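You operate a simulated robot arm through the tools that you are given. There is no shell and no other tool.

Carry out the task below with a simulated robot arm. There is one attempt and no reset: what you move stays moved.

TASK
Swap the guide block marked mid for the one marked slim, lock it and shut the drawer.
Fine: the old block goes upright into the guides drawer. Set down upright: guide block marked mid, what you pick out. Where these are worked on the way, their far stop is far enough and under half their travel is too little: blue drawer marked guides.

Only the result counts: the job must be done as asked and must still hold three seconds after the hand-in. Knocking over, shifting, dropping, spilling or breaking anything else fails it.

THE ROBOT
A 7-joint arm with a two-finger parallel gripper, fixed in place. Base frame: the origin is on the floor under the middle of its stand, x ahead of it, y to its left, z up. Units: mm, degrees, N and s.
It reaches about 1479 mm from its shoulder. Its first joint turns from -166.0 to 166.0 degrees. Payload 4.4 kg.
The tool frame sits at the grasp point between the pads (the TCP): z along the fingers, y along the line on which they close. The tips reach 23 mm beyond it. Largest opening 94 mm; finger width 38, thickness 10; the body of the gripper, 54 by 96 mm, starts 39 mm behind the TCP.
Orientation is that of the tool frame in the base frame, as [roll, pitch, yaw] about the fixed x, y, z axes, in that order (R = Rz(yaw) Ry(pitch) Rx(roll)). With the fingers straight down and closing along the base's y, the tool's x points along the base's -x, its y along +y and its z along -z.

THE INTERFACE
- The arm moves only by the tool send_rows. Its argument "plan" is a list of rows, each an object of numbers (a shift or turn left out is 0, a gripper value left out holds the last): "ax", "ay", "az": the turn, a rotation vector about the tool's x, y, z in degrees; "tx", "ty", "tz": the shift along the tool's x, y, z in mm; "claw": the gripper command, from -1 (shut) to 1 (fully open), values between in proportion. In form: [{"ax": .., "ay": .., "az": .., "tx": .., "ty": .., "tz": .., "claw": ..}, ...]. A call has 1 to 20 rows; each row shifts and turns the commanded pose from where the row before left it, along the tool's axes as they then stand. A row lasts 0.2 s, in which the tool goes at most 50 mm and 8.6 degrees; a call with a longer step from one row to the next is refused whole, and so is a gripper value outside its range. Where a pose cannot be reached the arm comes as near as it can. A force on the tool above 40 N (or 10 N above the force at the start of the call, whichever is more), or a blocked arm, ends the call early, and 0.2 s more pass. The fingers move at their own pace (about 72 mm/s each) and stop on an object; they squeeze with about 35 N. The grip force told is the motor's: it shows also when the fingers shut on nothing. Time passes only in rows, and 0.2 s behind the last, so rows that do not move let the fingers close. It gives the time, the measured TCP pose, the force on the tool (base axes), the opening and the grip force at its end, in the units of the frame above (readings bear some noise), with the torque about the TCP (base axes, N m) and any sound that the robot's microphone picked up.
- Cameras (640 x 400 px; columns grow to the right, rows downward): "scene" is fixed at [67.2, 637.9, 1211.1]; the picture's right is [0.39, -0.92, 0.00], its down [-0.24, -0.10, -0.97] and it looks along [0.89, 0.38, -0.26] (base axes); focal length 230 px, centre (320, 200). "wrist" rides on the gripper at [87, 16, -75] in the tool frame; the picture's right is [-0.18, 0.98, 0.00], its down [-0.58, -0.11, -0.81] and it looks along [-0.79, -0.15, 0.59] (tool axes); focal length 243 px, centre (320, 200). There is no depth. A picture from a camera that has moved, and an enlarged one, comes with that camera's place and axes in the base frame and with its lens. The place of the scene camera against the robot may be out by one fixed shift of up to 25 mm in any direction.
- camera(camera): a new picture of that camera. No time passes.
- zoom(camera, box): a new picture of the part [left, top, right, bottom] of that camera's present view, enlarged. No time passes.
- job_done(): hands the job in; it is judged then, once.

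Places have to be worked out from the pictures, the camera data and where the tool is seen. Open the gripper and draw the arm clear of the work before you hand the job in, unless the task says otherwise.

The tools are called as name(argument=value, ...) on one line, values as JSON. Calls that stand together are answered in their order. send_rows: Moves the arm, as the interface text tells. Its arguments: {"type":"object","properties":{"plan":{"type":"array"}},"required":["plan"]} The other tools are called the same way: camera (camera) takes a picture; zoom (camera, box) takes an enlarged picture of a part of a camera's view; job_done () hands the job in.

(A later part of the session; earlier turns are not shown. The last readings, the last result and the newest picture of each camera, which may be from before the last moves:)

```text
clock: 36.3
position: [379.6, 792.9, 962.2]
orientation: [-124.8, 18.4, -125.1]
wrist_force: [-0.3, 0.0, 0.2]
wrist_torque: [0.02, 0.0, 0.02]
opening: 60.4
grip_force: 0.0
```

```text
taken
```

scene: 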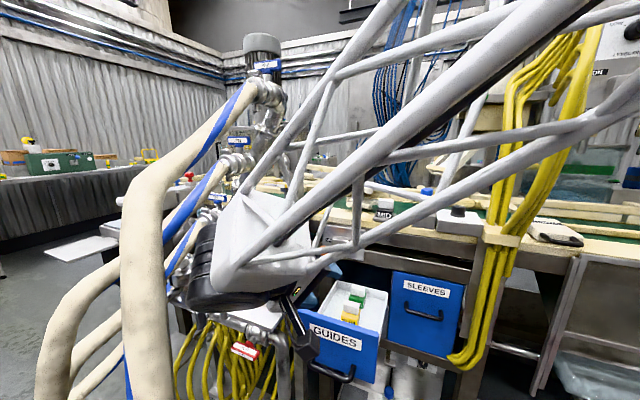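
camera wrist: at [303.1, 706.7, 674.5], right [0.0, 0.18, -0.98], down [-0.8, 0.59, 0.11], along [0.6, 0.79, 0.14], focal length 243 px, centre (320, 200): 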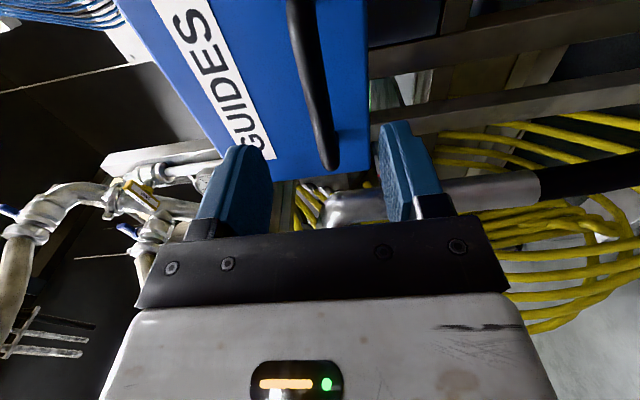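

send_rows(plan=[{"ax": -4.62, "ay": 4.62, "az": 4.62}, {"ax": -4.62, "ay": 4.62, "az": 4.62}, {"ax": -4.62, "ay": 4.62, "az": 4.62}, {"ax": -4.62, "ay": 4.62, "az": 4.62}, {"ax": -4.62, "ay": 4.62, "az": 4.62}, {"ax": -4.62, "ay": 4.62, "az": 4.62}, {"ax": -4.62, "ay": 4.62, "az": 4.62}, {"ax": -4.62, "ay": 4.62, "az": 4.62}, {"ax": -4.62, "ay": 4.62, "az": 4.62}, {}])

camera(camera="scene")

camera(camera="wrist")

```text
clock: 38.5
position: [379.6, 793.4, 959.8]
orientation: [180.0, -0.2, 179.7]
wrist_force: [0.4, 0.2, -0.1]
wrist_torque: [0.0, -0.01, 0.0]
opening: 60.4
grip_force: 0.0
```

```text
taken
```

scene: 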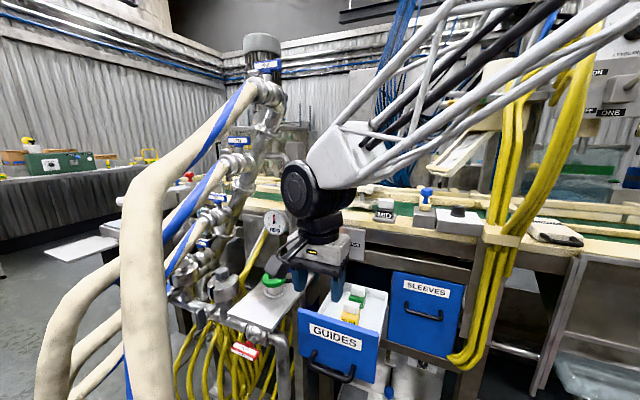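

```text
taken
camera wrist: at [295.2, 810.3, 1034.9], right [0.19, 0.98, 0.0], down [0.58, -0.11, 0.8], along [0.79, -0.15, -0.6], focal length 243 px, centre (320, 200)
```

wrist: 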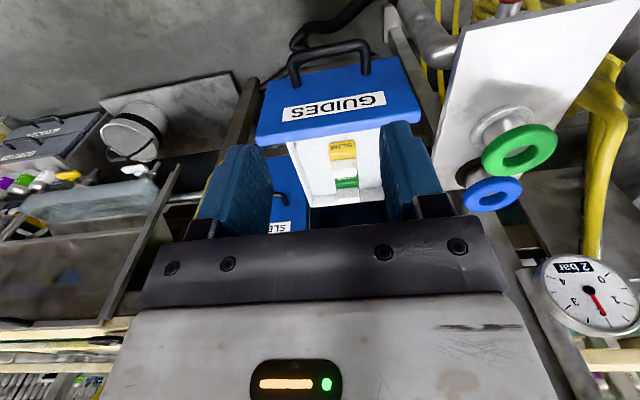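

Tool is pointing down again; the wrist view shows a yellow SLIM block and a green one behind it in the drawer. I zoom in.

zoom(camera="wrist", box=[250, 110, 430, 222])

zoom(camera="scene", box=[300, 260, 400, 350])

```text
3.56 times, centred on (340, 166) of wrist
camera zoom: at [295.2, 810.3, 1034.9], right [0.19, 0.98, 0.0], down [0.58, -0.11, 0.8], along [0.79, -0.15, -0.6], focal length 863 px, centre (249, 321)
```

zoom: 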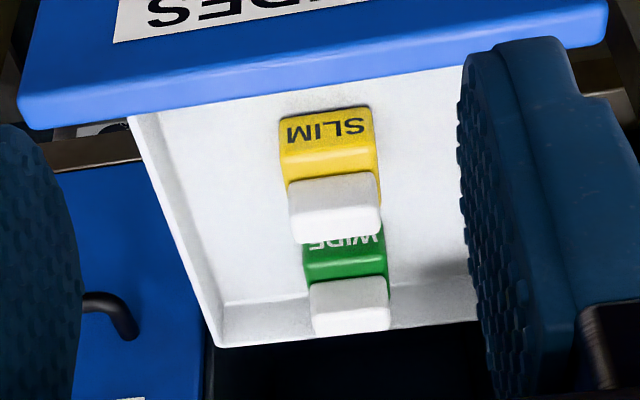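

```text
4.44 times, centred on (350, 305) of scene
camera zoom: at [67.2, 637.9, 1211.1], right [0.39, -0.92, 0.0], down [-0.24, -0.1, -0.97], along [0.89, 0.38, -0.26], focal length 1022 px, centre (187, -267)
```

zoom: 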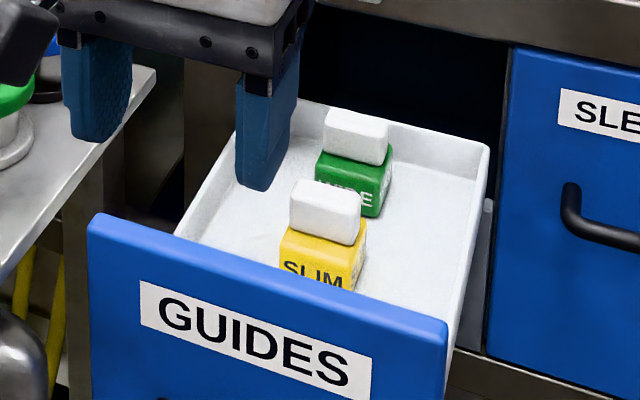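

SLIM (yellow) and WIDE (green) stand in the middle of the drawer with free floor on both sides. I move 70 mm forward for a second viewpoint to triangulate.

send_rows(plan=[{"tx": -35, "claw": 1}, {"tx": -35}, {}])

camera(camera="wrist")

zoom(camera="wrist", box=[250, 70, 430, 182])

zoom(camera="scene", box=[300, 260, 400, 350])

```text
clock: 39.3
position: [449.2, 791.9, 959.5]
orientation: [-179.8, -0.3, 179.6]
wrist_force: [-0.4, -0.6, 0.8]
wrist_torque: [0.02, -0.02, 0.01]
opening: 93.9
grip_force: 0.1
```

```text
taken
camera wrist: at [363.7, 809.5, 1034.0], right [0.19, 0.98, 0.0], down [0.58, -0.11, 0.8], along [0.79, -0.15, -0.59], focal length 243 px, centre (320, 200)
```

wrist: 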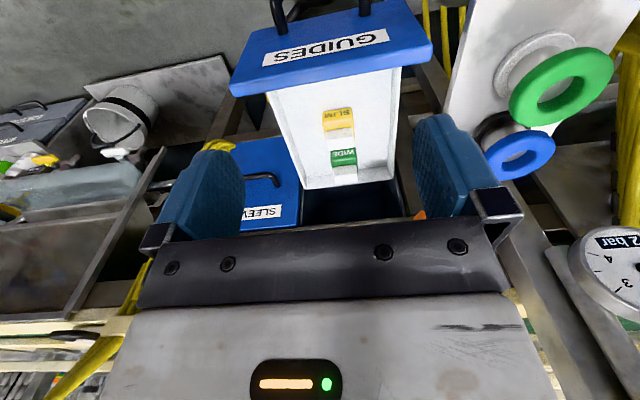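

```text
3.56 times, centred on (340, 126) of wrist
camera zoom: at [363.7, 809.5, 1034.0], right [0.19, 0.98, 0.0], down [0.58, -0.11, 0.8], along [0.79, -0.15, -0.59], focal length 863 px, centre (249, 463)
```

zoom: 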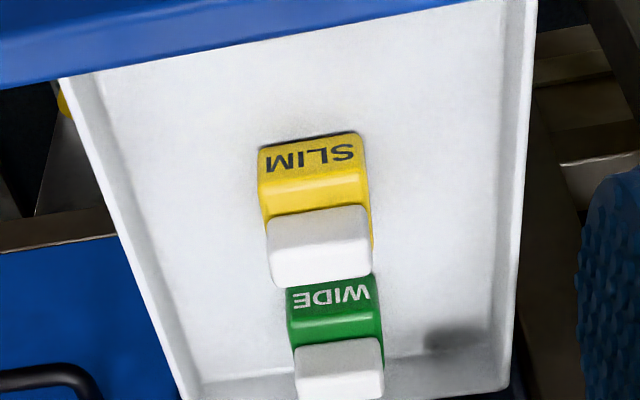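

```text
4.44 times, centred on (350, 305) of scene
camera zoom: at [67.2, 637.9, 1211.1], right [0.39, -0.92, 0.0], down [-0.24, -0.1, -0.97], along [0.89, 0.38, -0.26], focal length 1022 px, centre (187, -267)
```

zoom: 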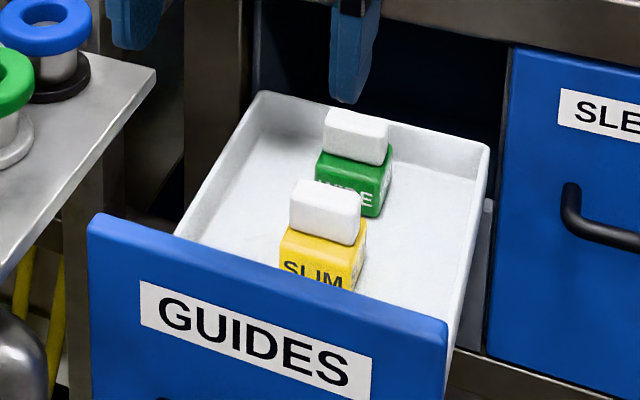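

Scene and wrist views agree on SLIM's label at ≈[597, 792, 690] and floor z≈670–677; free floor lies in front of SLIM. I plan to grip MID across y with the tool tilted 15° about the closing axis, so the wrist camera later clears the drawer front. I rise, tilt and go over MID.

send_rows(plan=[{"tz": -42}, {"tz": -43}, {"tz": -43}, {"tz": -42, "claw": 0.4}, {"ay": 7.5}, {"ay": 7.5}, {"tx": -41.3, "tz": -6.6, "ty": -8.14}, {"tx": -41.3, "tz": -6.6, "ty": -8.14}, {"tx": -41.3, "tz": -6.6, "ty": -8.14}, {"tx": -41.3, "tz": -6.6, "ty": -8.14}, {"tx": -41.3, "tz": -6.6, "ty": -8.14}, {"tx": -41.3, "tz": -6.6, "ty": -8.14}, {"tx": -41.3, "tz": -6.6, "ty": -8.14}, {}])

camera(camera="wrist")

camera(camera="scene")

```text
clock: 42.3
position: [742.1, 734.8, 1096.2]
orientation: [-179.9, -15.2, 179.7]
wrist_force: [-0.7, 0.7, -0.1]
wrist_torque: [0.01, 0.0, 0.0]
opening: 65.8
grip_force: 0.1
```

```text
taken
camera wrist: at [679.4, 752.6, 1190.9], right [0.18, 0.98, -0.05], down [0.77, -0.11, 0.63], along [0.61, -0.15, -0.78], focal length 243 px, centre (320, 200)
```

wrist: 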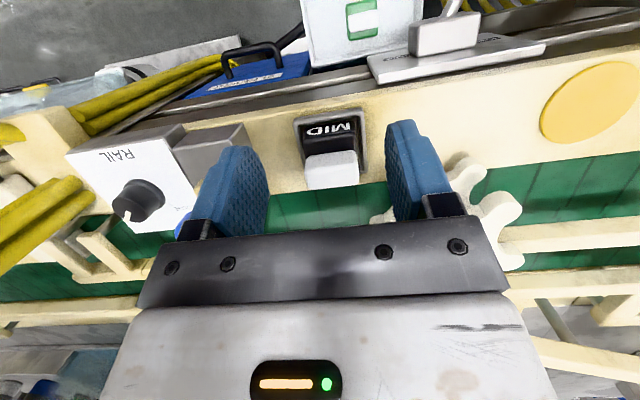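

```text
taken
```

scene: 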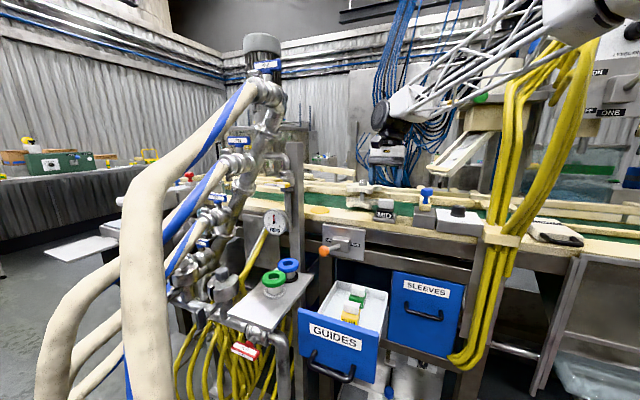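

MID is well visible between the fingers from above. I zoom in to refine its x, y and the neighbours.

zoom(camera="wrist", box=[260, 90, 400, 210])

zoom(camera="scene", box=[330, 130, 430, 230])

```text
3.33 times, centred on (330, 150) of wrist
camera zoom: at [679.4, 752.6, 1190.9], right [0.18, 0.98, -0.05], down [0.77, -0.11, 0.63], along [0.61, -0.15, -0.78], focal length 809 px, centre (287, 367)
```

zoom: 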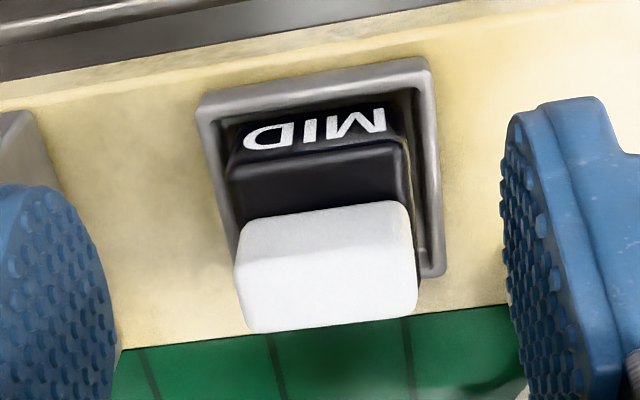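

```text
4.00 times, centred on (380, 180) of scene
camera zoom: at [67.2, 637.9, 1211.1], right [0.39, -0.92, 0.0], down [-0.24, -0.1, -0.97], along [0.89, 0.38, -0.26], focal length 919 px, centre (80, 280)
```

zoom: 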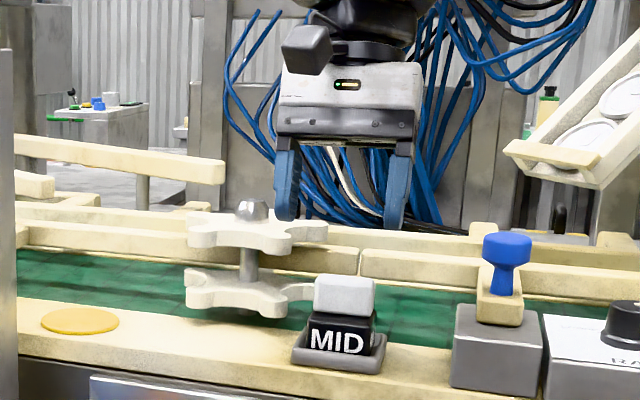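

MID refined: body x≈763–805, cap x≈780–801, centre y≈734.5, cap top ≈1021. The star wheel beyond it needs a closer check for clearance.

zoom(camera="wrist", box=[350, 130, 550, 280])

zoom(camera="scene", box=[340, 172, 400, 218])

```text
2.67 times, centred on (450, 205) of wrist
camera zoom: at [679.4, 752.6, 1190.9], right [0.18, 0.98, -0.05], down [0.77, -0.11, 0.63], along [0.61, -0.15, -0.78], focal length 647 px, centre (-27, 187)
```

zoom: 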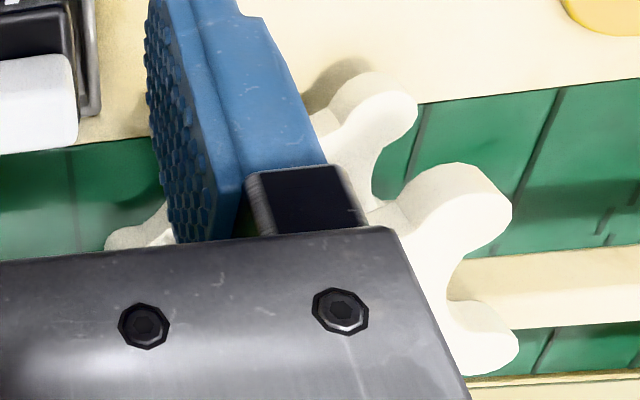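

```text
8.70 times, centred on (370, 195) of scene
camera zoom: at [67.2, 637.9, 1211.1], right [0.39, -0.92, 0.0], down [-0.24, -0.1, -0.97], along [0.89, 0.38, -0.26], focal length 1999 px, centre (-115, 244)
```

zoom: 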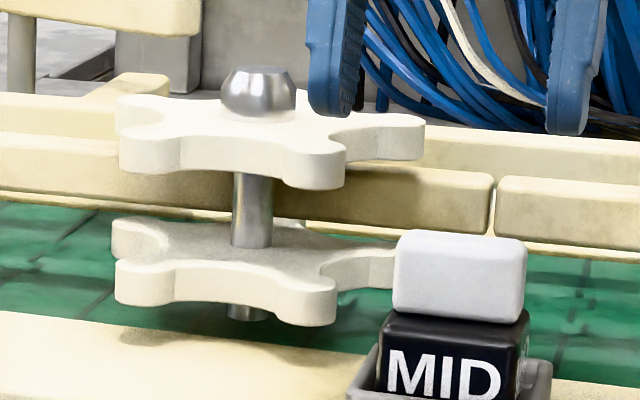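

The star wheel's nearest arm tips are at about [813, 783] (plate z≈1033–1046). To keep clear of it I will grip MID across x instead: I remove the tilt and yaw the tool +90° so the camera goes to the +y side above the star wheel.

send_rows(plan=[{"ay": -7.6}, {"ay": -7.6}, {"tz": -30}, {"az": 8.2}, {"az": 8.2}, {"az": 8.2}, {"az": 8.2}, {"az": 8.2}, {"az": 8.2}, {"az": 8.2}, {"az": 8.2}, {"az": 8.2}, {"az": 8.2}, {"az": 8.2}, {}])

camera(camera="scene")

camera(camera="wrist")

```text
clock: 45.5
position: [741.2, 736.0, 1128.3]
orientation: [180.0, 0.2, 89.5]
wrist_force: [-0.9, 0.0, -0.7]
wrist_torque: [-0.01, -0.02, -0.01]
opening: 66.0
grip_force: 0.1
```

```text
taken
```

scene: 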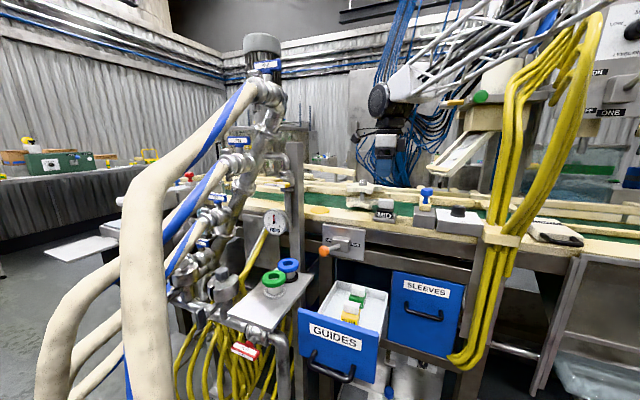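

```text
taken
camera wrist: at [759.1, 822.5, 1203.4], right [0.98, -0.19, 0.0], down [-0.11, -0.58, 0.81], along [-0.16, -0.79, -0.59], focal length 243 px, centre (320, 200)
```

wrist: 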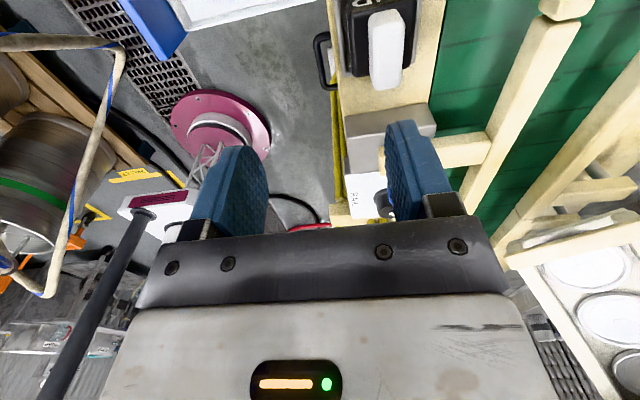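

The yaw is done (89.5°) with nothing touched. I trim the yaw, move above MID to [784, 734.5] and lower to z≈1060 for a check.

send_rows(plan=[{"ty": 22, "tx": -1, "az": -0.4}, {"ty": 21, "tx": -0.5}, {"tz": 34}, {"tz": 34}, {}])

camera(camera="wrist")

zoom(camera="scene", box=[330, 130, 430, 230])

```text
clock: 46.7
position: [783.1, 735.8, 1060.9]
orientation: [-179.8, 0.2, 90.0]
wrist_force: [0.4, -0.5, 0.7]
wrist_torque: [0.01, 0.06, 0.0]
opening: 66.0
grip_force: 0.1
```

```text
taken
camera wrist: at [800.9, 822.1, 1135.2], right [0.98, -0.19, 0.0], down [-0.11, -0.58, 0.81], along [-0.15, -0.79, -0.59], focal length 243 px, centre (320, 200)
```

wrist: 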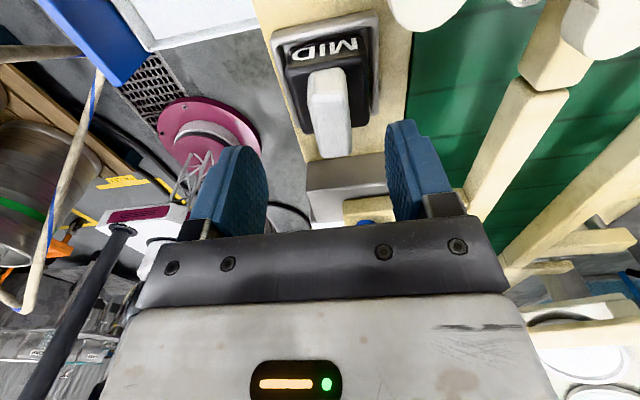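

```text
4.00 times, centred on (380, 180) of scene
camera zoom: at [67.2, 637.9, 1211.1], right [0.39, -0.92, 0.0], down [-0.24, -0.1, -0.97], along [0.89, 0.38, -0.26], focal length 919 px, centre (80, 280)
```

zoom: 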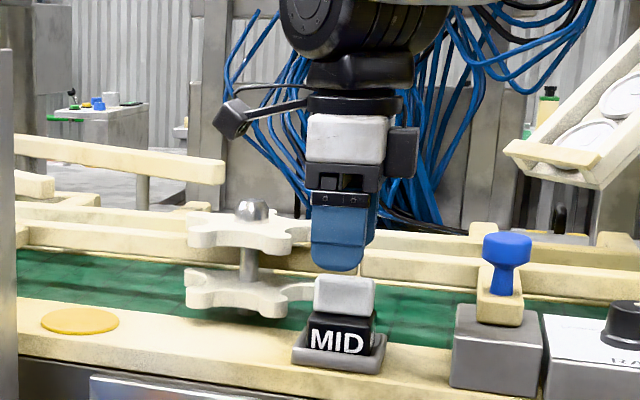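

From the side the block sits nicely below the fingers. I zoom to verify its x-centre relative to the fingers.

zoom(camera="wrist", box=[250, 0, 410, 170])

```text
2.35 times, centred on (330, 85) of wrist
camera zoom: at [800.9, 822.1, 1135.2], right [0.98, -0.19, 0.0], down [-0.11, -0.58, 0.81], along [-0.15, -0.79, -0.59], focal length 571 px, centre (296, 471)
```

zoom: 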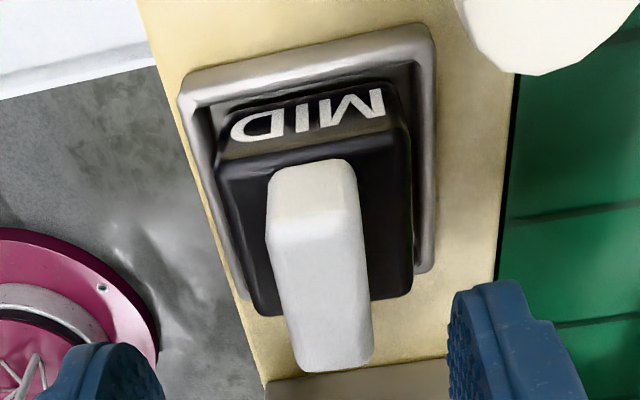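

From this view the white cap is a bar centred on the body: cap x≈782–802 (centre ≈792), y centre ≈734.5, z≈997–1021. I'll grip the cap itself across x: centre the tool at x=792, narrow the opening to 50 mm, and lower to z≈1032.

send_rows(plan=[{"ty": 9, "tx": -1.2, "claw": 0.06}, {"tz": 10}, {"tz": 10}, {"tz": 8}, {}])

camera(camera="wrist")

zoom(camera="scene", box=[350, 155, 420, 225])

```text
clock: 47.9
position: [791.7, 734.7, 1033.1]
orientation: [-179.9, 0.1, 89.9]
wrist_force: [0.4, -0.9, -0.3]
wrist_torque: [-0.02, 0.02, 0.02]
opening: 49.6
grip_force: 0.0
```

```text
taken
camera wrist: at [810.4, 820.9, 1106.7], right [0.98, -0.19, 0.0], down [-0.11, -0.58, 0.81], along [-0.15, -0.79, -0.59], focal length 243 px, centre (320, 200)
```

wrist: 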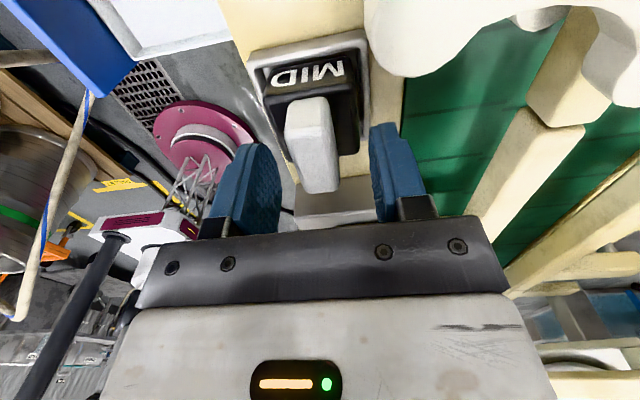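

```text
5.71 times, centred on (385, 190) of scene
camera zoom: at [67.2, 637.9, 1211.1], right [0.39, -0.92, 0.0], down [-0.24, -0.1, -0.97], along [0.89, 0.38, -0.26], focal length 1313 px, centre (-51, 257)
```

zoom: 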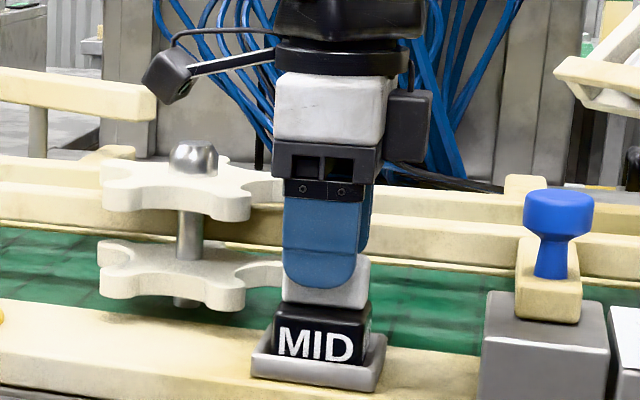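

The fingers straddle the cap well centred. I lower the last 9 mm (tips just above the body) and close.

send_rows(plan=[{"tz": 5}, {"tz": 4}, {}, {"claw": -1}, {"claw": -1}, {"claw": -1}, {"claw": -1}])

camera(camera="wrist")

zoom(camera="scene", box=[350, 155, 420, 225])

```text
clock: 49.5
position: [793.2, 733.1, 1024.3]
orientation: [-180.0, 0.0, 89.9]
wrist_force: [0.7, -0.5, -0.6]
wrist_torque: [0.04, 0.0, -0.01]
opening: 21.3
grip_force: 34.7
```

```text
taken
camera wrist: at [809.7, 820.3, 1097.2], right [0.98, -0.19, 0.0], down [-0.11, -0.58, 0.81], along [-0.15, -0.79, -0.59], focal length 243 px, centre (320, 200)
```

wrist: 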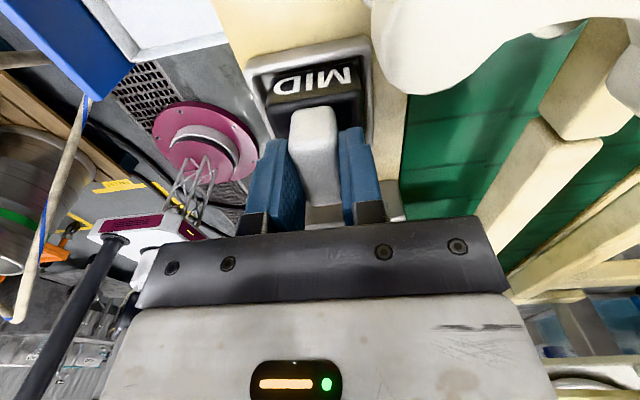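

```text
5.71 times, centred on (385, 190) of scene
camera zoom: at [67.2, 637.9, 1211.1], right [0.39, -0.92, 0.0], down [-0.24, -0.1, -0.97], along [0.89, 0.38, -0.26], focal length 1313 px, centre (-51, 257)
```

zoom: 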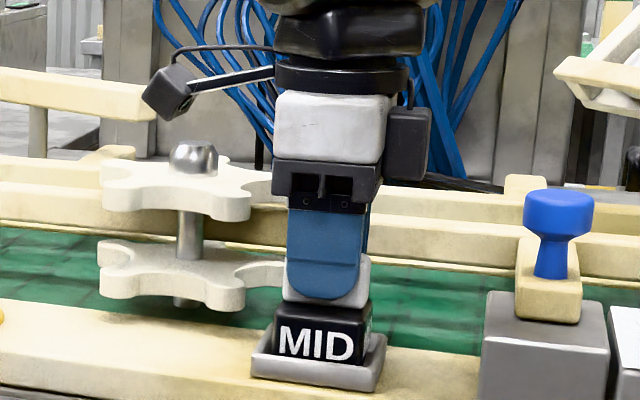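

MID's cap is held at 21.3 mm with no side load; this is the reference pose (≈[792.4, 733.9, 1024]). I lift straight up slowly.

send_rows(plan=[{"tz": -4}, {"tz": -8}, {"tz": -12}, {"tz": -20}, {"tz": -30}, {"tz": -30}, {}])

camera(camera="wrist")

camera(camera="scene")

```text
clock: 51.1
position: [793.4, 733.0, 1128.9]
orientation: [-180.0, 0.2, 89.9]
wrist_force: [-0.3, -0.1, 0.7]
wrist_torque: [-0.01, -0.02, 0.0]
opening: 21.5
grip_force: 34.6
```

```text
taken
camera wrist: at [810.3, 819.5, 1202.7], right [0.98, -0.19, 0.0], down [-0.11, -0.58, 0.81], along [-0.15, -0.79, -0.59], focal length 243 px, centre (320, 200)
```

wrist: 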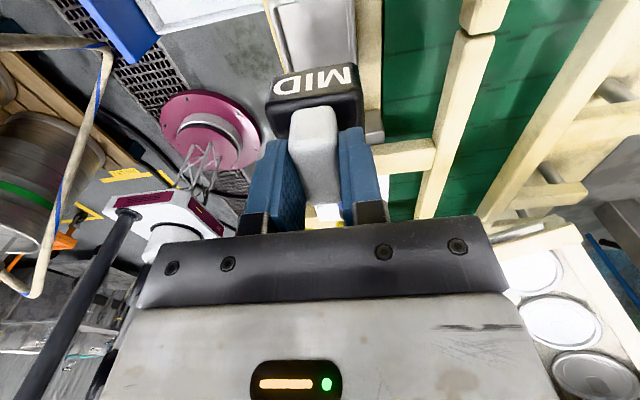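

```text
taken
```

scene: 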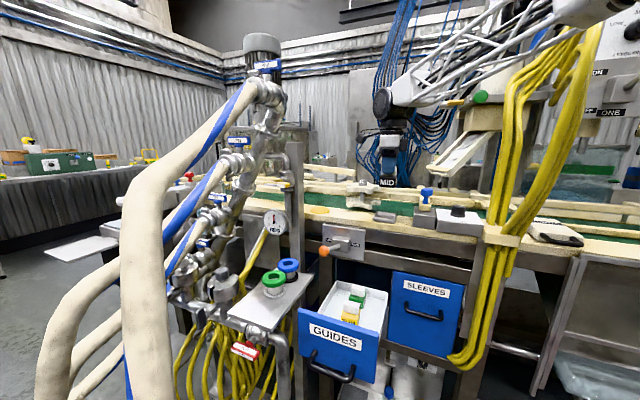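

MID is out of the tray and hangs level. I look at the now-empty tray to learn its inner size for placing SLIM.

zoom(camera="scene", box=[366, 200, 406, 228])

zoom(camera="scene", box=[300, 260, 400, 350])

zoom(camera="wrist", box=[250, 0, 410, 150])

```text
14.29 times, centred on (386, 214) of scene
camera zoom: at [67.2, 637.9, 1211.1], right [0.39, -0.92, 0.0], down [-0.24, -0.1, -0.97], along [0.89, 0.38, -0.26], focal length 3284 px, centre (-623, 0)
```

zoom: 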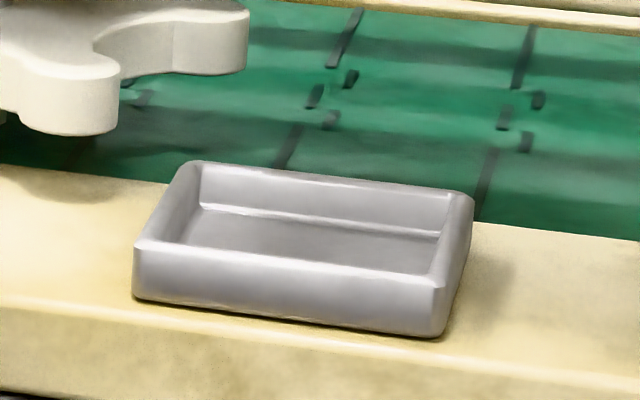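

```text
4.44 times, centred on (350, 305) of scene
camera zoom: at [67.2, 637.9, 1211.1], right [0.39, -0.92, 0.0], down [-0.24, -0.1, -0.97], along [0.89, 0.38, -0.26], focal length 1022 px, centre (187, -267)
```

zoom: 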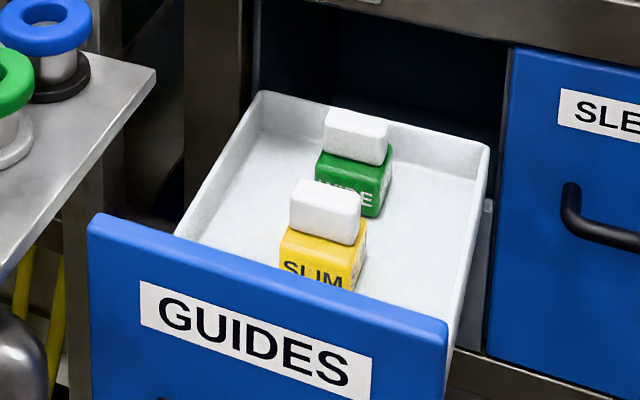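

```text
2.67 times, centred on (330, 75) of wrist
camera zoom: at [810.3, 819.5, 1202.7], right [0.98, -0.19, 0.0], down [-0.11, -0.58, 0.81], along [-0.15, -0.79, -0.59], focal length 647 px, centre (293, 533)
```

zoom: 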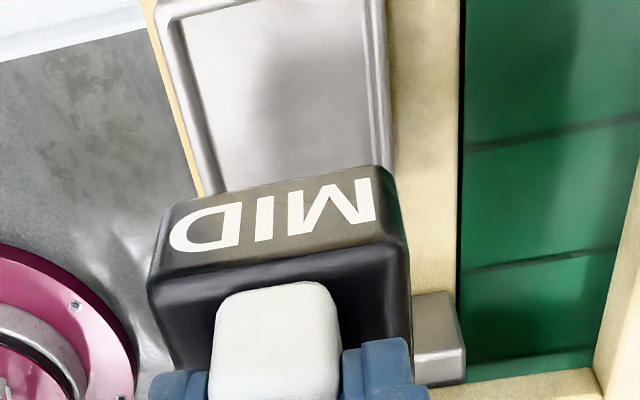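

The empty tray is roughly 65 mm square outside with a thin rim. I carry MID back over the drawer's free front area (target ≈[550, 742]) at this height, then lower partway.

send_rows(plan=[{"ty": -30, "tx": 1.5}, {"ty": -43, "tx": 1.5}, {"ty": -45, "tx": 1.5}, {"ty": -45, "tx": 1.5}, {"ty": -45, "tx": 1.5}, {"ty": -35, "tx": 1.5}, {}, {"tz": 40}, {"tz": 45}, {"tz": 45}, {"tz": 45}, {"tz": 40}, {}])

camera(camera="wrist")

camera(camera="scene")

```text
clock: 53.9
position: [549.1, 737.8, 913.4]
orientation: [-180.0, 0.1, 90.0]
wrist_force: [0.5, -0.2, -0.4]
wrist_torque: [0.01, 0.02, 0.03]
opening: 21.1
grip_force: 34.9
```

```text
taken
camera wrist: at [565.5, 825.0, 987.4], right [0.98, -0.19, 0.0], down [-0.11, -0.58, 0.81], along [-0.15, -0.79, -0.59], focal length 243 px, centre (320, 200)
```

wrist: 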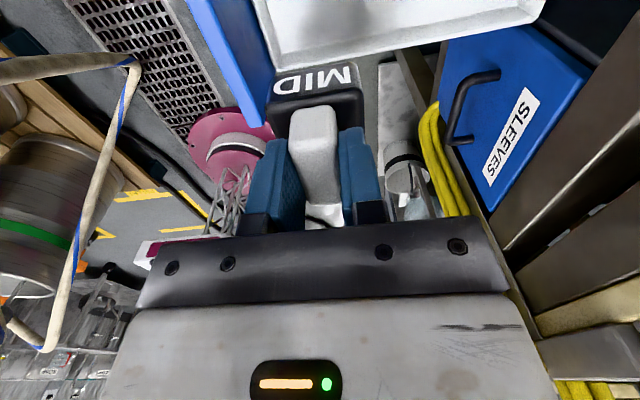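

```text
taken
```

scene: 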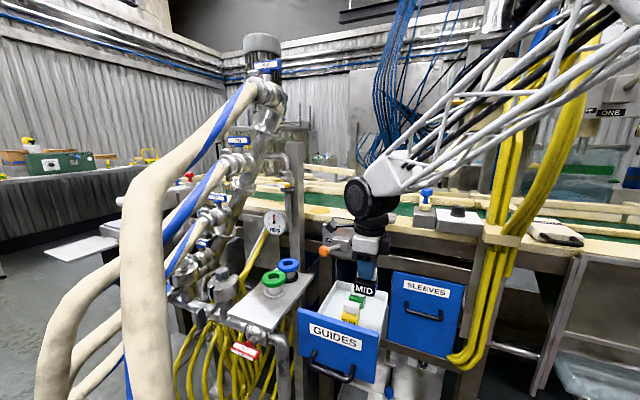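

MID is held upright over the drawer. I lower further to z≈815 and check the clearances to the front panel, the wall and SLIM.

send_rows(plan=[{"tz": 35}, {"tz": 35}, {"tz": 28}, {}])

camera(camera="wrist")

zoom(camera="scene", box=[290, 230, 410, 350])

```text
clock: 54.9
position: [550.9, 740.9, 815.0]
orientation: [-180.0, 0.2, 90.0]
wrist_force: [-0.5, 0.2, -0.1]
wrist_torque: [-0.02, 0.01, -0.01]
opening: 21.3
grip_force: 35.4
```

```text
taken
camera wrist: at [568.5, 827.5, 888.8], right [0.98, -0.19, 0.0], down [-0.11, -0.58, 0.81], along [-0.15, -0.79, -0.59], focal length 243 px, centre (320, 200)
```

wrist: 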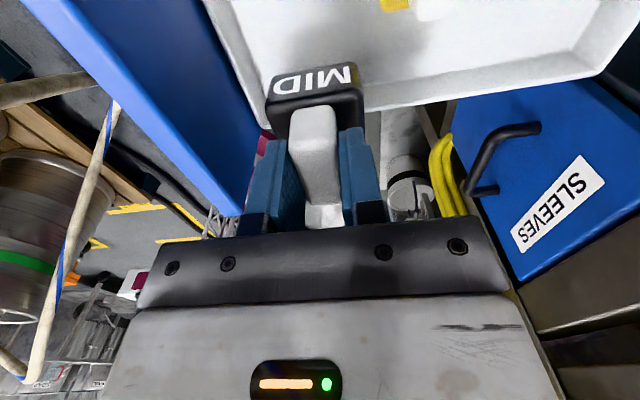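

```text
3.33 times, centred on (350, 290) of scene
camera zoom: at [67.2, 637.9, 1211.1], right [0.39, -0.92, 0.0], down [-0.24, -0.1, -0.97], along [0.89, 0.38, -0.26], focal length 766 px, centre (220, -100)
```

zoom: 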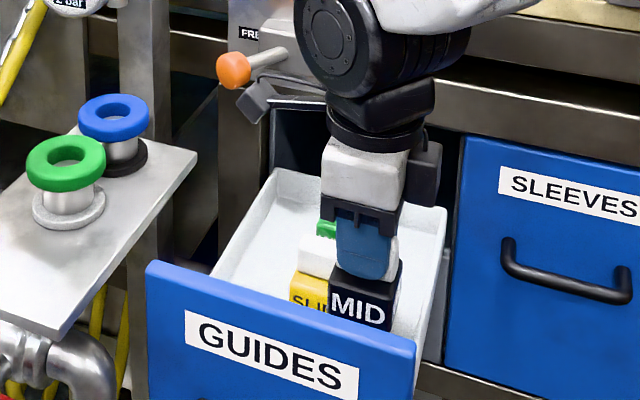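

Clearances look fine: panel inner face x≈484, wall y≈706, SLIM's front at x≈600. I lower to z≈755 and then approach the floor in small steps.

send_rows(plan=[{"tz": 25}, {"tz": 20}, {"tz": 15}, {}])

camera(camera="wrist")

zoom(camera="scene", box=[290, 230, 410, 350])

```text
clock: 55.9
position: [550.6, 741.2, 755.7]
orientation: [180.0, 0.1, 89.9]
wrist_force: [0.5, 0.1, -1.2]
wrist_torque: [0.03, -0.02, 0.03]
opening: 21.4
grip_force: 35.0
```

```text
taken
camera wrist: at [567.6, 828.6, 828.6], right [0.98, -0.19, 0.0], down [-0.11, -0.58, 0.81], along [-0.15, -0.79, -0.59], focal length 243 px, centre (320, 200)
```

wrist: 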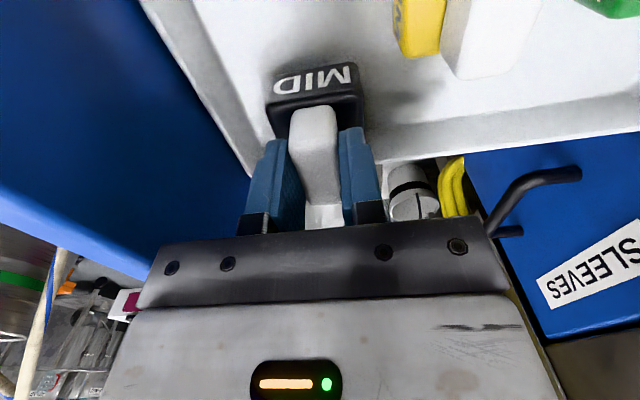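

```text
3.33 times, centred on (350, 290) of scene
camera zoom: at [67.2, 637.9, 1211.1], right [0.39, -0.92, 0.0], down [-0.24, -0.1, -0.97], along [0.89, 0.38, -0.26], focal length 766 px, centre (220, -100)
```

zoom: 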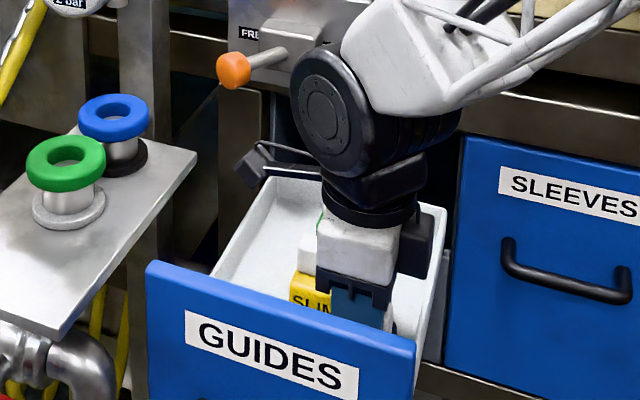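

Everything is clear. I lower in small steps looking for floor contact.

send_rows(plan=[{"tz": 4}, {"tz": 4}, {"tz": 3}, {}])

```text
clock: 56.9
position: [550.0, 741.9, 745.3]
orientation: [-180.0, 0.1, 89.9]
wrist_force: [-0.2, 0.8, -0.6]
wrist_torque: [-0.01, 0.0, 0.0]
opening: 21.3
grip_force: 34.9
```

send_rows(plan=[{"tz": 2}, {"tz": 2}, {}])

camera(camera="wrist")

```text
clock: 57.7
position: [551.5, 742.7, 739.5]
orientation: [179.9, 0.1, 89.9]
wrist_force: [0.0, 0.1, -0.9]
wrist_torque: [0.0, 0.03, 0.01]
opening: 21.3
grip_force: 35.2
```

```text
taken
camera wrist: at [567.7, 829.0, 814.1], right [0.98, -0.19, 0.0], down [-0.11, -0.58, 0.81], along [-0.15, -0.79, -0.59], focal length 243 px, centre (320, 200)
```

wrist: 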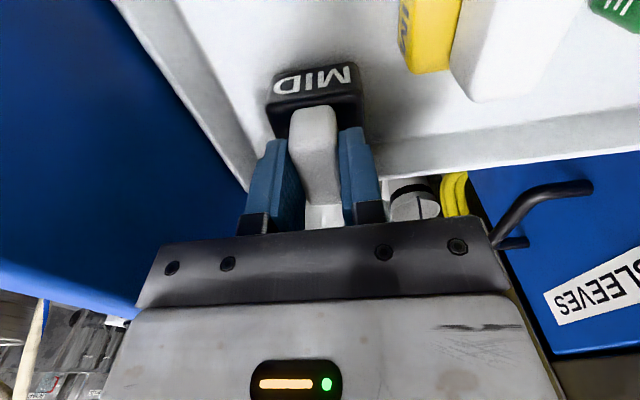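

No contact yet at z≈740. I continue in 1.5 mm steps.

send_rows(plan=[{"tz": 1.5}, {"tz": 1.5}, {}])

```text
clock: 58.5
position: [552.2, 742.6, 738.8]
orientation: [-180.0, 0.0, 89.8]
wrist_force: [0.1, -5.9, 24.0]
wrist_torque: [-0.51, -0.03, 0.02]
opening: 21.2
grip_force: 35.2
```

Floor contact (24 N up) at TCP z≈739. I ease off 0.8 mm and open the gripper.

send_rows(plan=[{"tz": -0.8}, {"claw": -0.5}, {"claw": 0.06}, {"claw": 0.06}, {}])

camera(camera="wrist")

```text
clock: 59.7
position: [550.4, 741.7, 736.1]
orientation: [179.9, 0.1, 89.8]
wrist_force: [0.1, 0.0, 0.1]
wrist_torque: [0.01, 0.02, -0.02]
opening: 49.9
grip_force: 0.0
```

```text
taken
camera wrist: at [568.1, 828.9, 811.2], right [0.98, -0.19, 0.0], down [-0.11, -0.58, 0.81], along [-0.15, -0.79, -0.59], focal length 243 px, centre (320, 200)
```

wrist: 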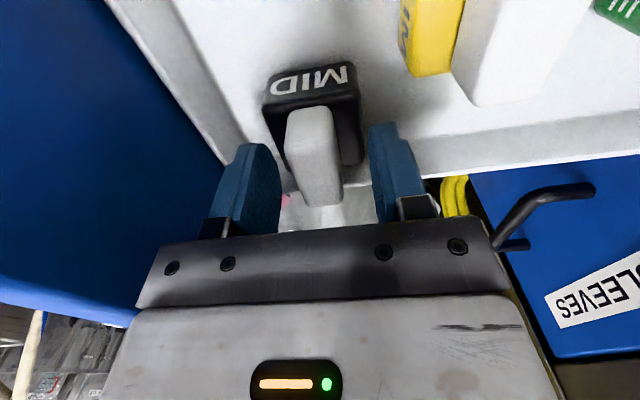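

MID stands free between the open fingers. I rise straight up.

send_rows(plan=[{"tz": -15}, {"tz": -30}, {"tz": -40}, {"tz": -45}, {"tz": -45}, {}])

camera(camera="wrist")

zoom(camera="scene", box=[290, 250, 410, 350])

```text
clock: 61.1
position: [553.3, 739.7, 910.8]
orientation: [180.0, 0.1, 89.8]
wrist_force: [-0.3, -0.1, 0.2]
wrist_torque: [0.0, 0.04, 0.0]
opening: 49.9
grip_force: 0.1
```

```text
taken
camera wrist: at [570.9, 827.0, 985.6], right [0.98, -0.19, 0.0], down [-0.11, -0.58, 0.81], along [-0.15, -0.79, -0.59], focal length 243 px, centre (320, 200)
```

wrist: 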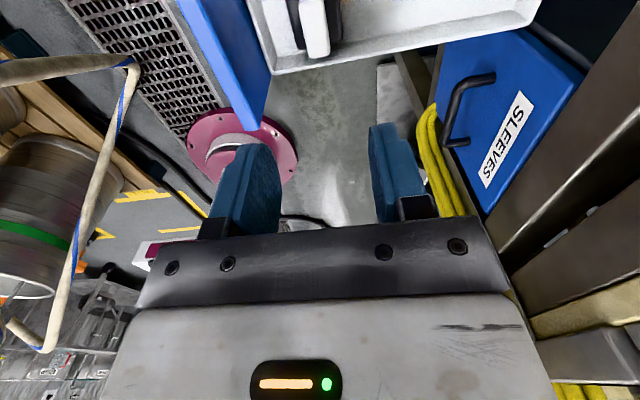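

```text
4.00 times, centred on (350, 300) of scene
camera zoom: at [67.2, 637.9, 1211.1], right [0.39, -0.92, 0.0], down [-0.24, -0.1, -0.97], along [0.89, 0.38, -0.26], focal length 919 px, centre (200, -200)
```

zoom: 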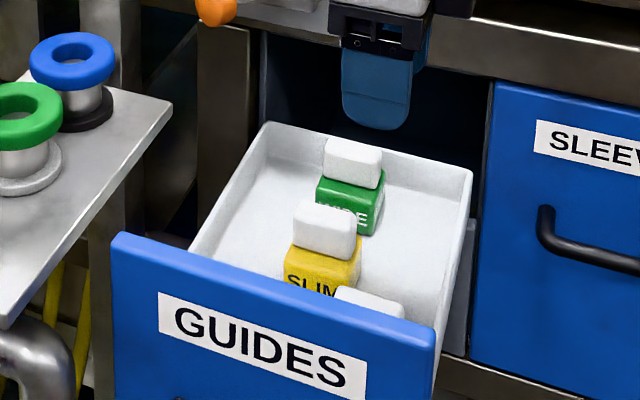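

MID stands upright in the drawer. For SLIM I need the camera on the −y side (clear of the lever), so I rise and yaw the tool back through 180°.

send_rows(plan=[{"tz": -45}, {"tz": -45}, {"az": -8.4}, {"az": -8.4}, {"az": -8.4}, {"az": -8.4}, {"az": -8.4}, {"az": -8.4}, {"az": -8.4}, {"az": -8.4}, {"az": -8.4}, {"az": -8.4}, {"az": -6}, {}])

camera(camera="wrist")

```text
clock: 64.1
position: [551.6, 740.7, 1003.4]
orientation: [-180.0, 0.0, -180.0]
wrist_force: [0.9, -0.2, 0.7]
wrist_torque: [-0.02, 0.01, 0.0]
opening: 50.0
grip_force: 0.1
```

```text
taken
camera wrist: at [465.1, 757.1, 1077.0], right [0.18, 0.98, 0.0], down [0.58, -0.11, 0.81], along [0.79, -0.15, -0.59], focal length 243 px, centre (320, 200)
```

wrist: 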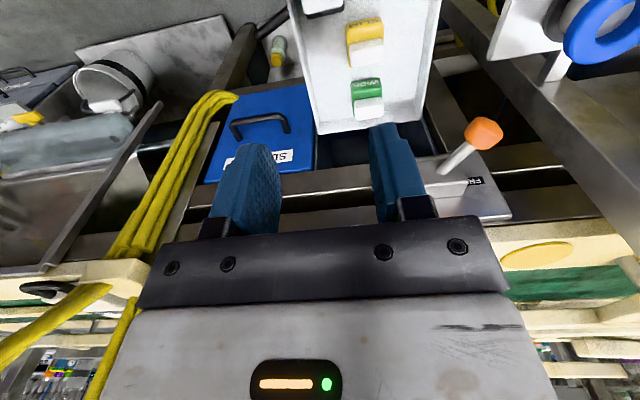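

The tool is at yaw 180 now; the orange knob clearly points to FREE. I zoom on SLIM from here for another position fix.

zoom(camera="wrist", box=[300, 0, 440, 130])

```text
3.08 times, centred on (370, 65) of wrist
camera zoom: at [465.1, 757.1, 1077.0], right [0.18, 0.98, 0.0], down [0.58, -0.11, 0.81], along [0.79, -0.15, -0.59], focal length 746 px, centre (166, 615)
```

zoom: 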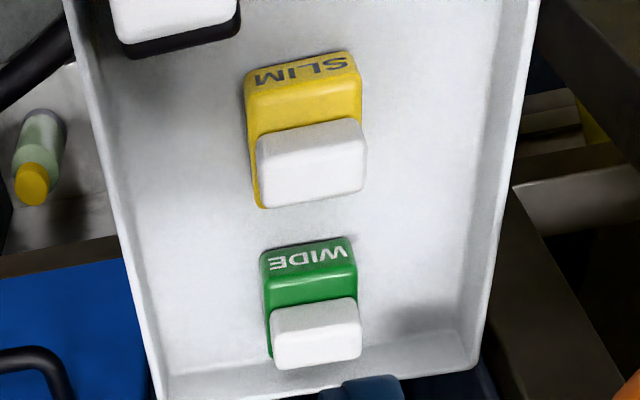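

SLIM is aligned like MID; its cap centre is about [622, 792]. I continue the yaw to put the camera on the −y side.

send_rows(plan=[{"az": -8.4}, {"az": -8.4}, {"az": -8.4}, {"az": -8.4}, {"az": -8.4}, {"az": -8.4}, {"az": -8.4}, {"az": -8.4}, {"az": -8.4}, {"az": -8.4}, {"az": -6}, {}])

camera(camera="wrist")

camera(camera="scene")

```text
clock: 66.7
position: [549.7, 742.8, 1002.2]
orientation: [180.0, -0.2, -89.9]
wrist_force: [-0.1, 0.0, 0.9]
wrist_torque: [-0.01, 0.03, -0.03]
opening: 49.7
grip_force: 0.0
```

```text
taken
camera wrist: at [534.7, 656.3, 1076.5], right [-0.98, 0.18, 0.0], down [0.11, 0.58, 0.81], along [0.15, 0.79, -0.59], focal length 243 px, centre (320, 200)
```

wrist: 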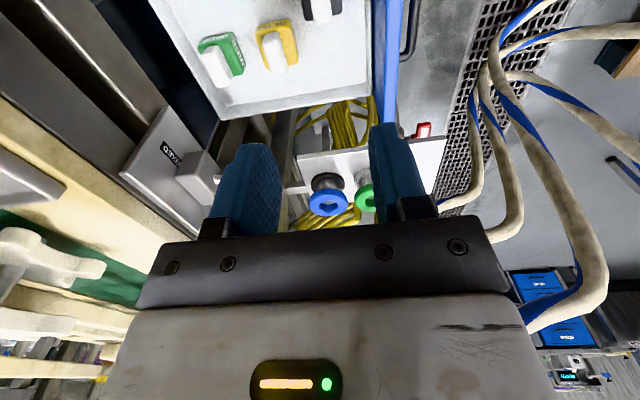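

```text
taken
```

scene: 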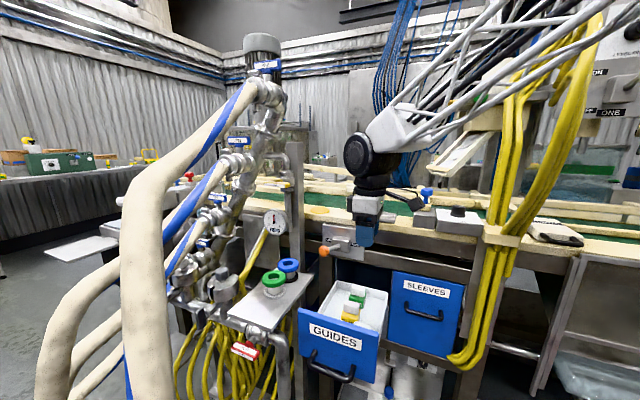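

Now I move over SLIM at [622, 792] and lower to z≈830 for a close check.

send_rows(plan=[{"ty": -36, "tx": -25}, {"ty": -36, "tx": -24}, {"tz": 40}, {"tz": 45}, {"tz": 45}, {"tz": 40}, {}])

camera(camera="wrist")

camera(camera="scene")

```text
clock: 68.3
position: [623.3, 790.2, 830.8]
orientation: [-180.0, -0.1, -90.1]
wrist_force: [-0.8, -0.6, -0.1]
wrist_torque: [0.03, 0.01, 0.01]
opening: 49.4
grip_force: 0.0
```

```text
taken
camera wrist: at [608.0, 704.5, 904.5], right [-0.98, 0.19, 0.0], down [0.11, 0.58, 0.81], along [0.15, 0.79, -0.59], focal length 243 px, centre (320, 200)
```

wrist: 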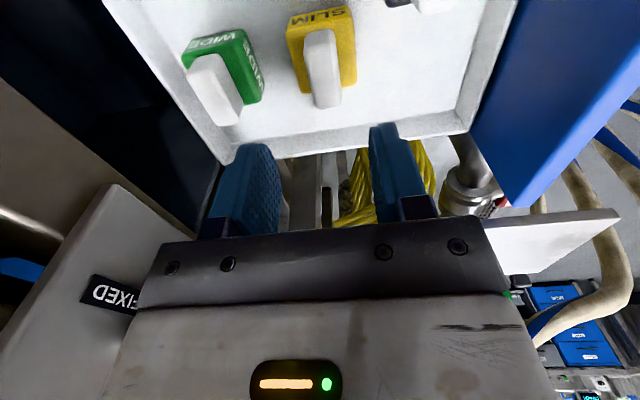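

```text
taken
```

scene: 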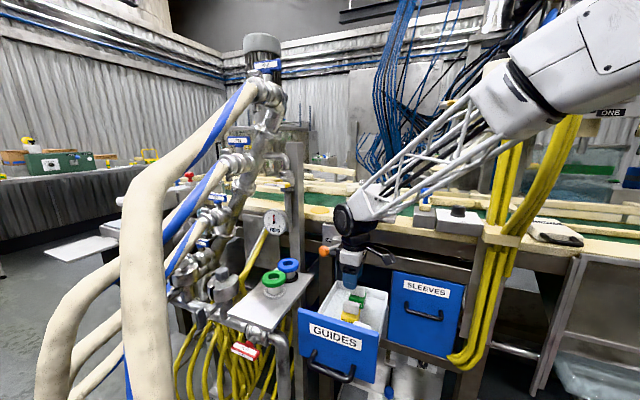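

I zoom in to refine SLIM's cap position relative to the fingers.

zoom(camera="wrist", box=[250, 0, 410, 140])

zoom(camera="scene", box=[290, 190, 420, 340])

```text
2.86 times, centred on (330, 70) of wrist
camera zoom: at [608.0, 704.5, 904.5], right [-0.98, 0.19, 0.0], down [0.11, 0.58, 0.81], along [0.15, 0.79, -0.59], focal length 693 px, centre (291, 571)
```

zoom: 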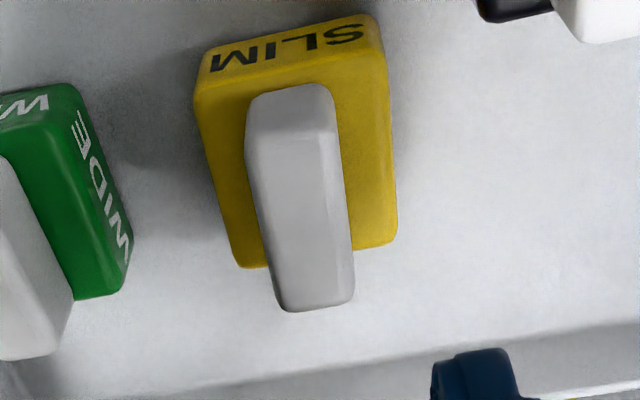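

```text
2.67 times, centred on (355, 265) of scene
camera zoom: at [67.2, 637.9, 1211.1], right [0.39, -0.92, 0.0], down [-0.24, -0.1, -0.97], along [0.89, 0.38, -0.26], focal length 613 px, centre (227, 27)
```

zoom: 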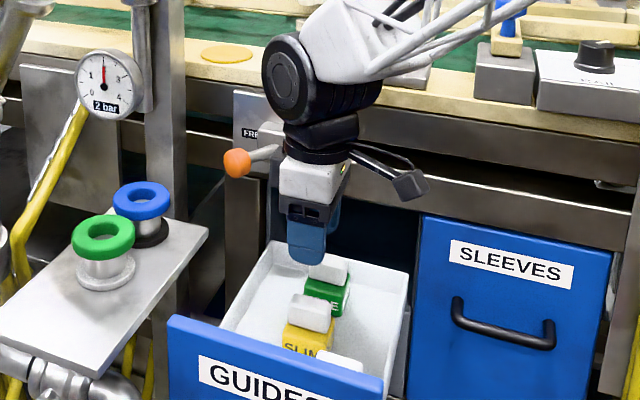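

SLIM's cap centre is at ≈[620.3, 792.5], 3.5 mm toward −x of the tool. I correct that and lower to z≈752 first.

send_rows(plan=[{"ty": 3.5}, {"tz": 30}, {"tz": 28}, {"tz": 20}, {}])

camera(camera="wrist")

zoom(camera="scene", box=[290, 190, 420, 340])

```text
clock: 69.5
position: [618.8, 789.8, 755.1]
orientation: [-180.0, -0.1, -90.1]
wrist_force: [0.6, 0.4, 0.1]
wrist_torque: [0.02, 0.02, -0.01]
opening: 49.7
grip_force: 0.0
```

```text
taken
camera wrist: at [603.1, 703.9, 829.4], right [-0.98, 0.19, 0.0], down [0.11, 0.58, 0.81], along [0.15, 0.79, -0.59], focal length 243 px, centre (320, 200)
```

wrist: 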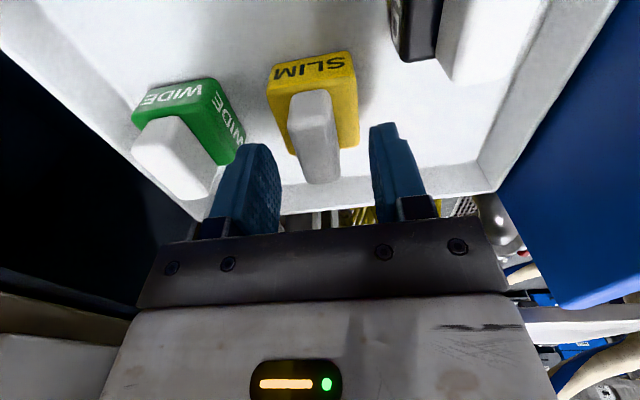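

```text
2.67 times, centred on (355, 265) of scene
camera zoom: at [67.2, 637.9, 1211.1], right [0.39, -0.92, 0.0], down [-0.24, -0.1, -0.97], along [0.89, 0.38, -0.26], focal length 613 px, centre (227, 27)
```

zoom: 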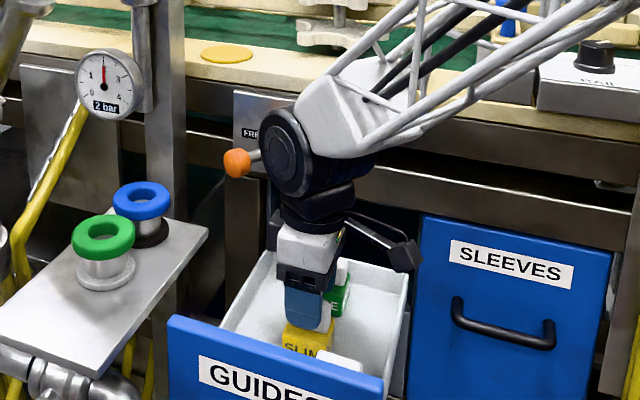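

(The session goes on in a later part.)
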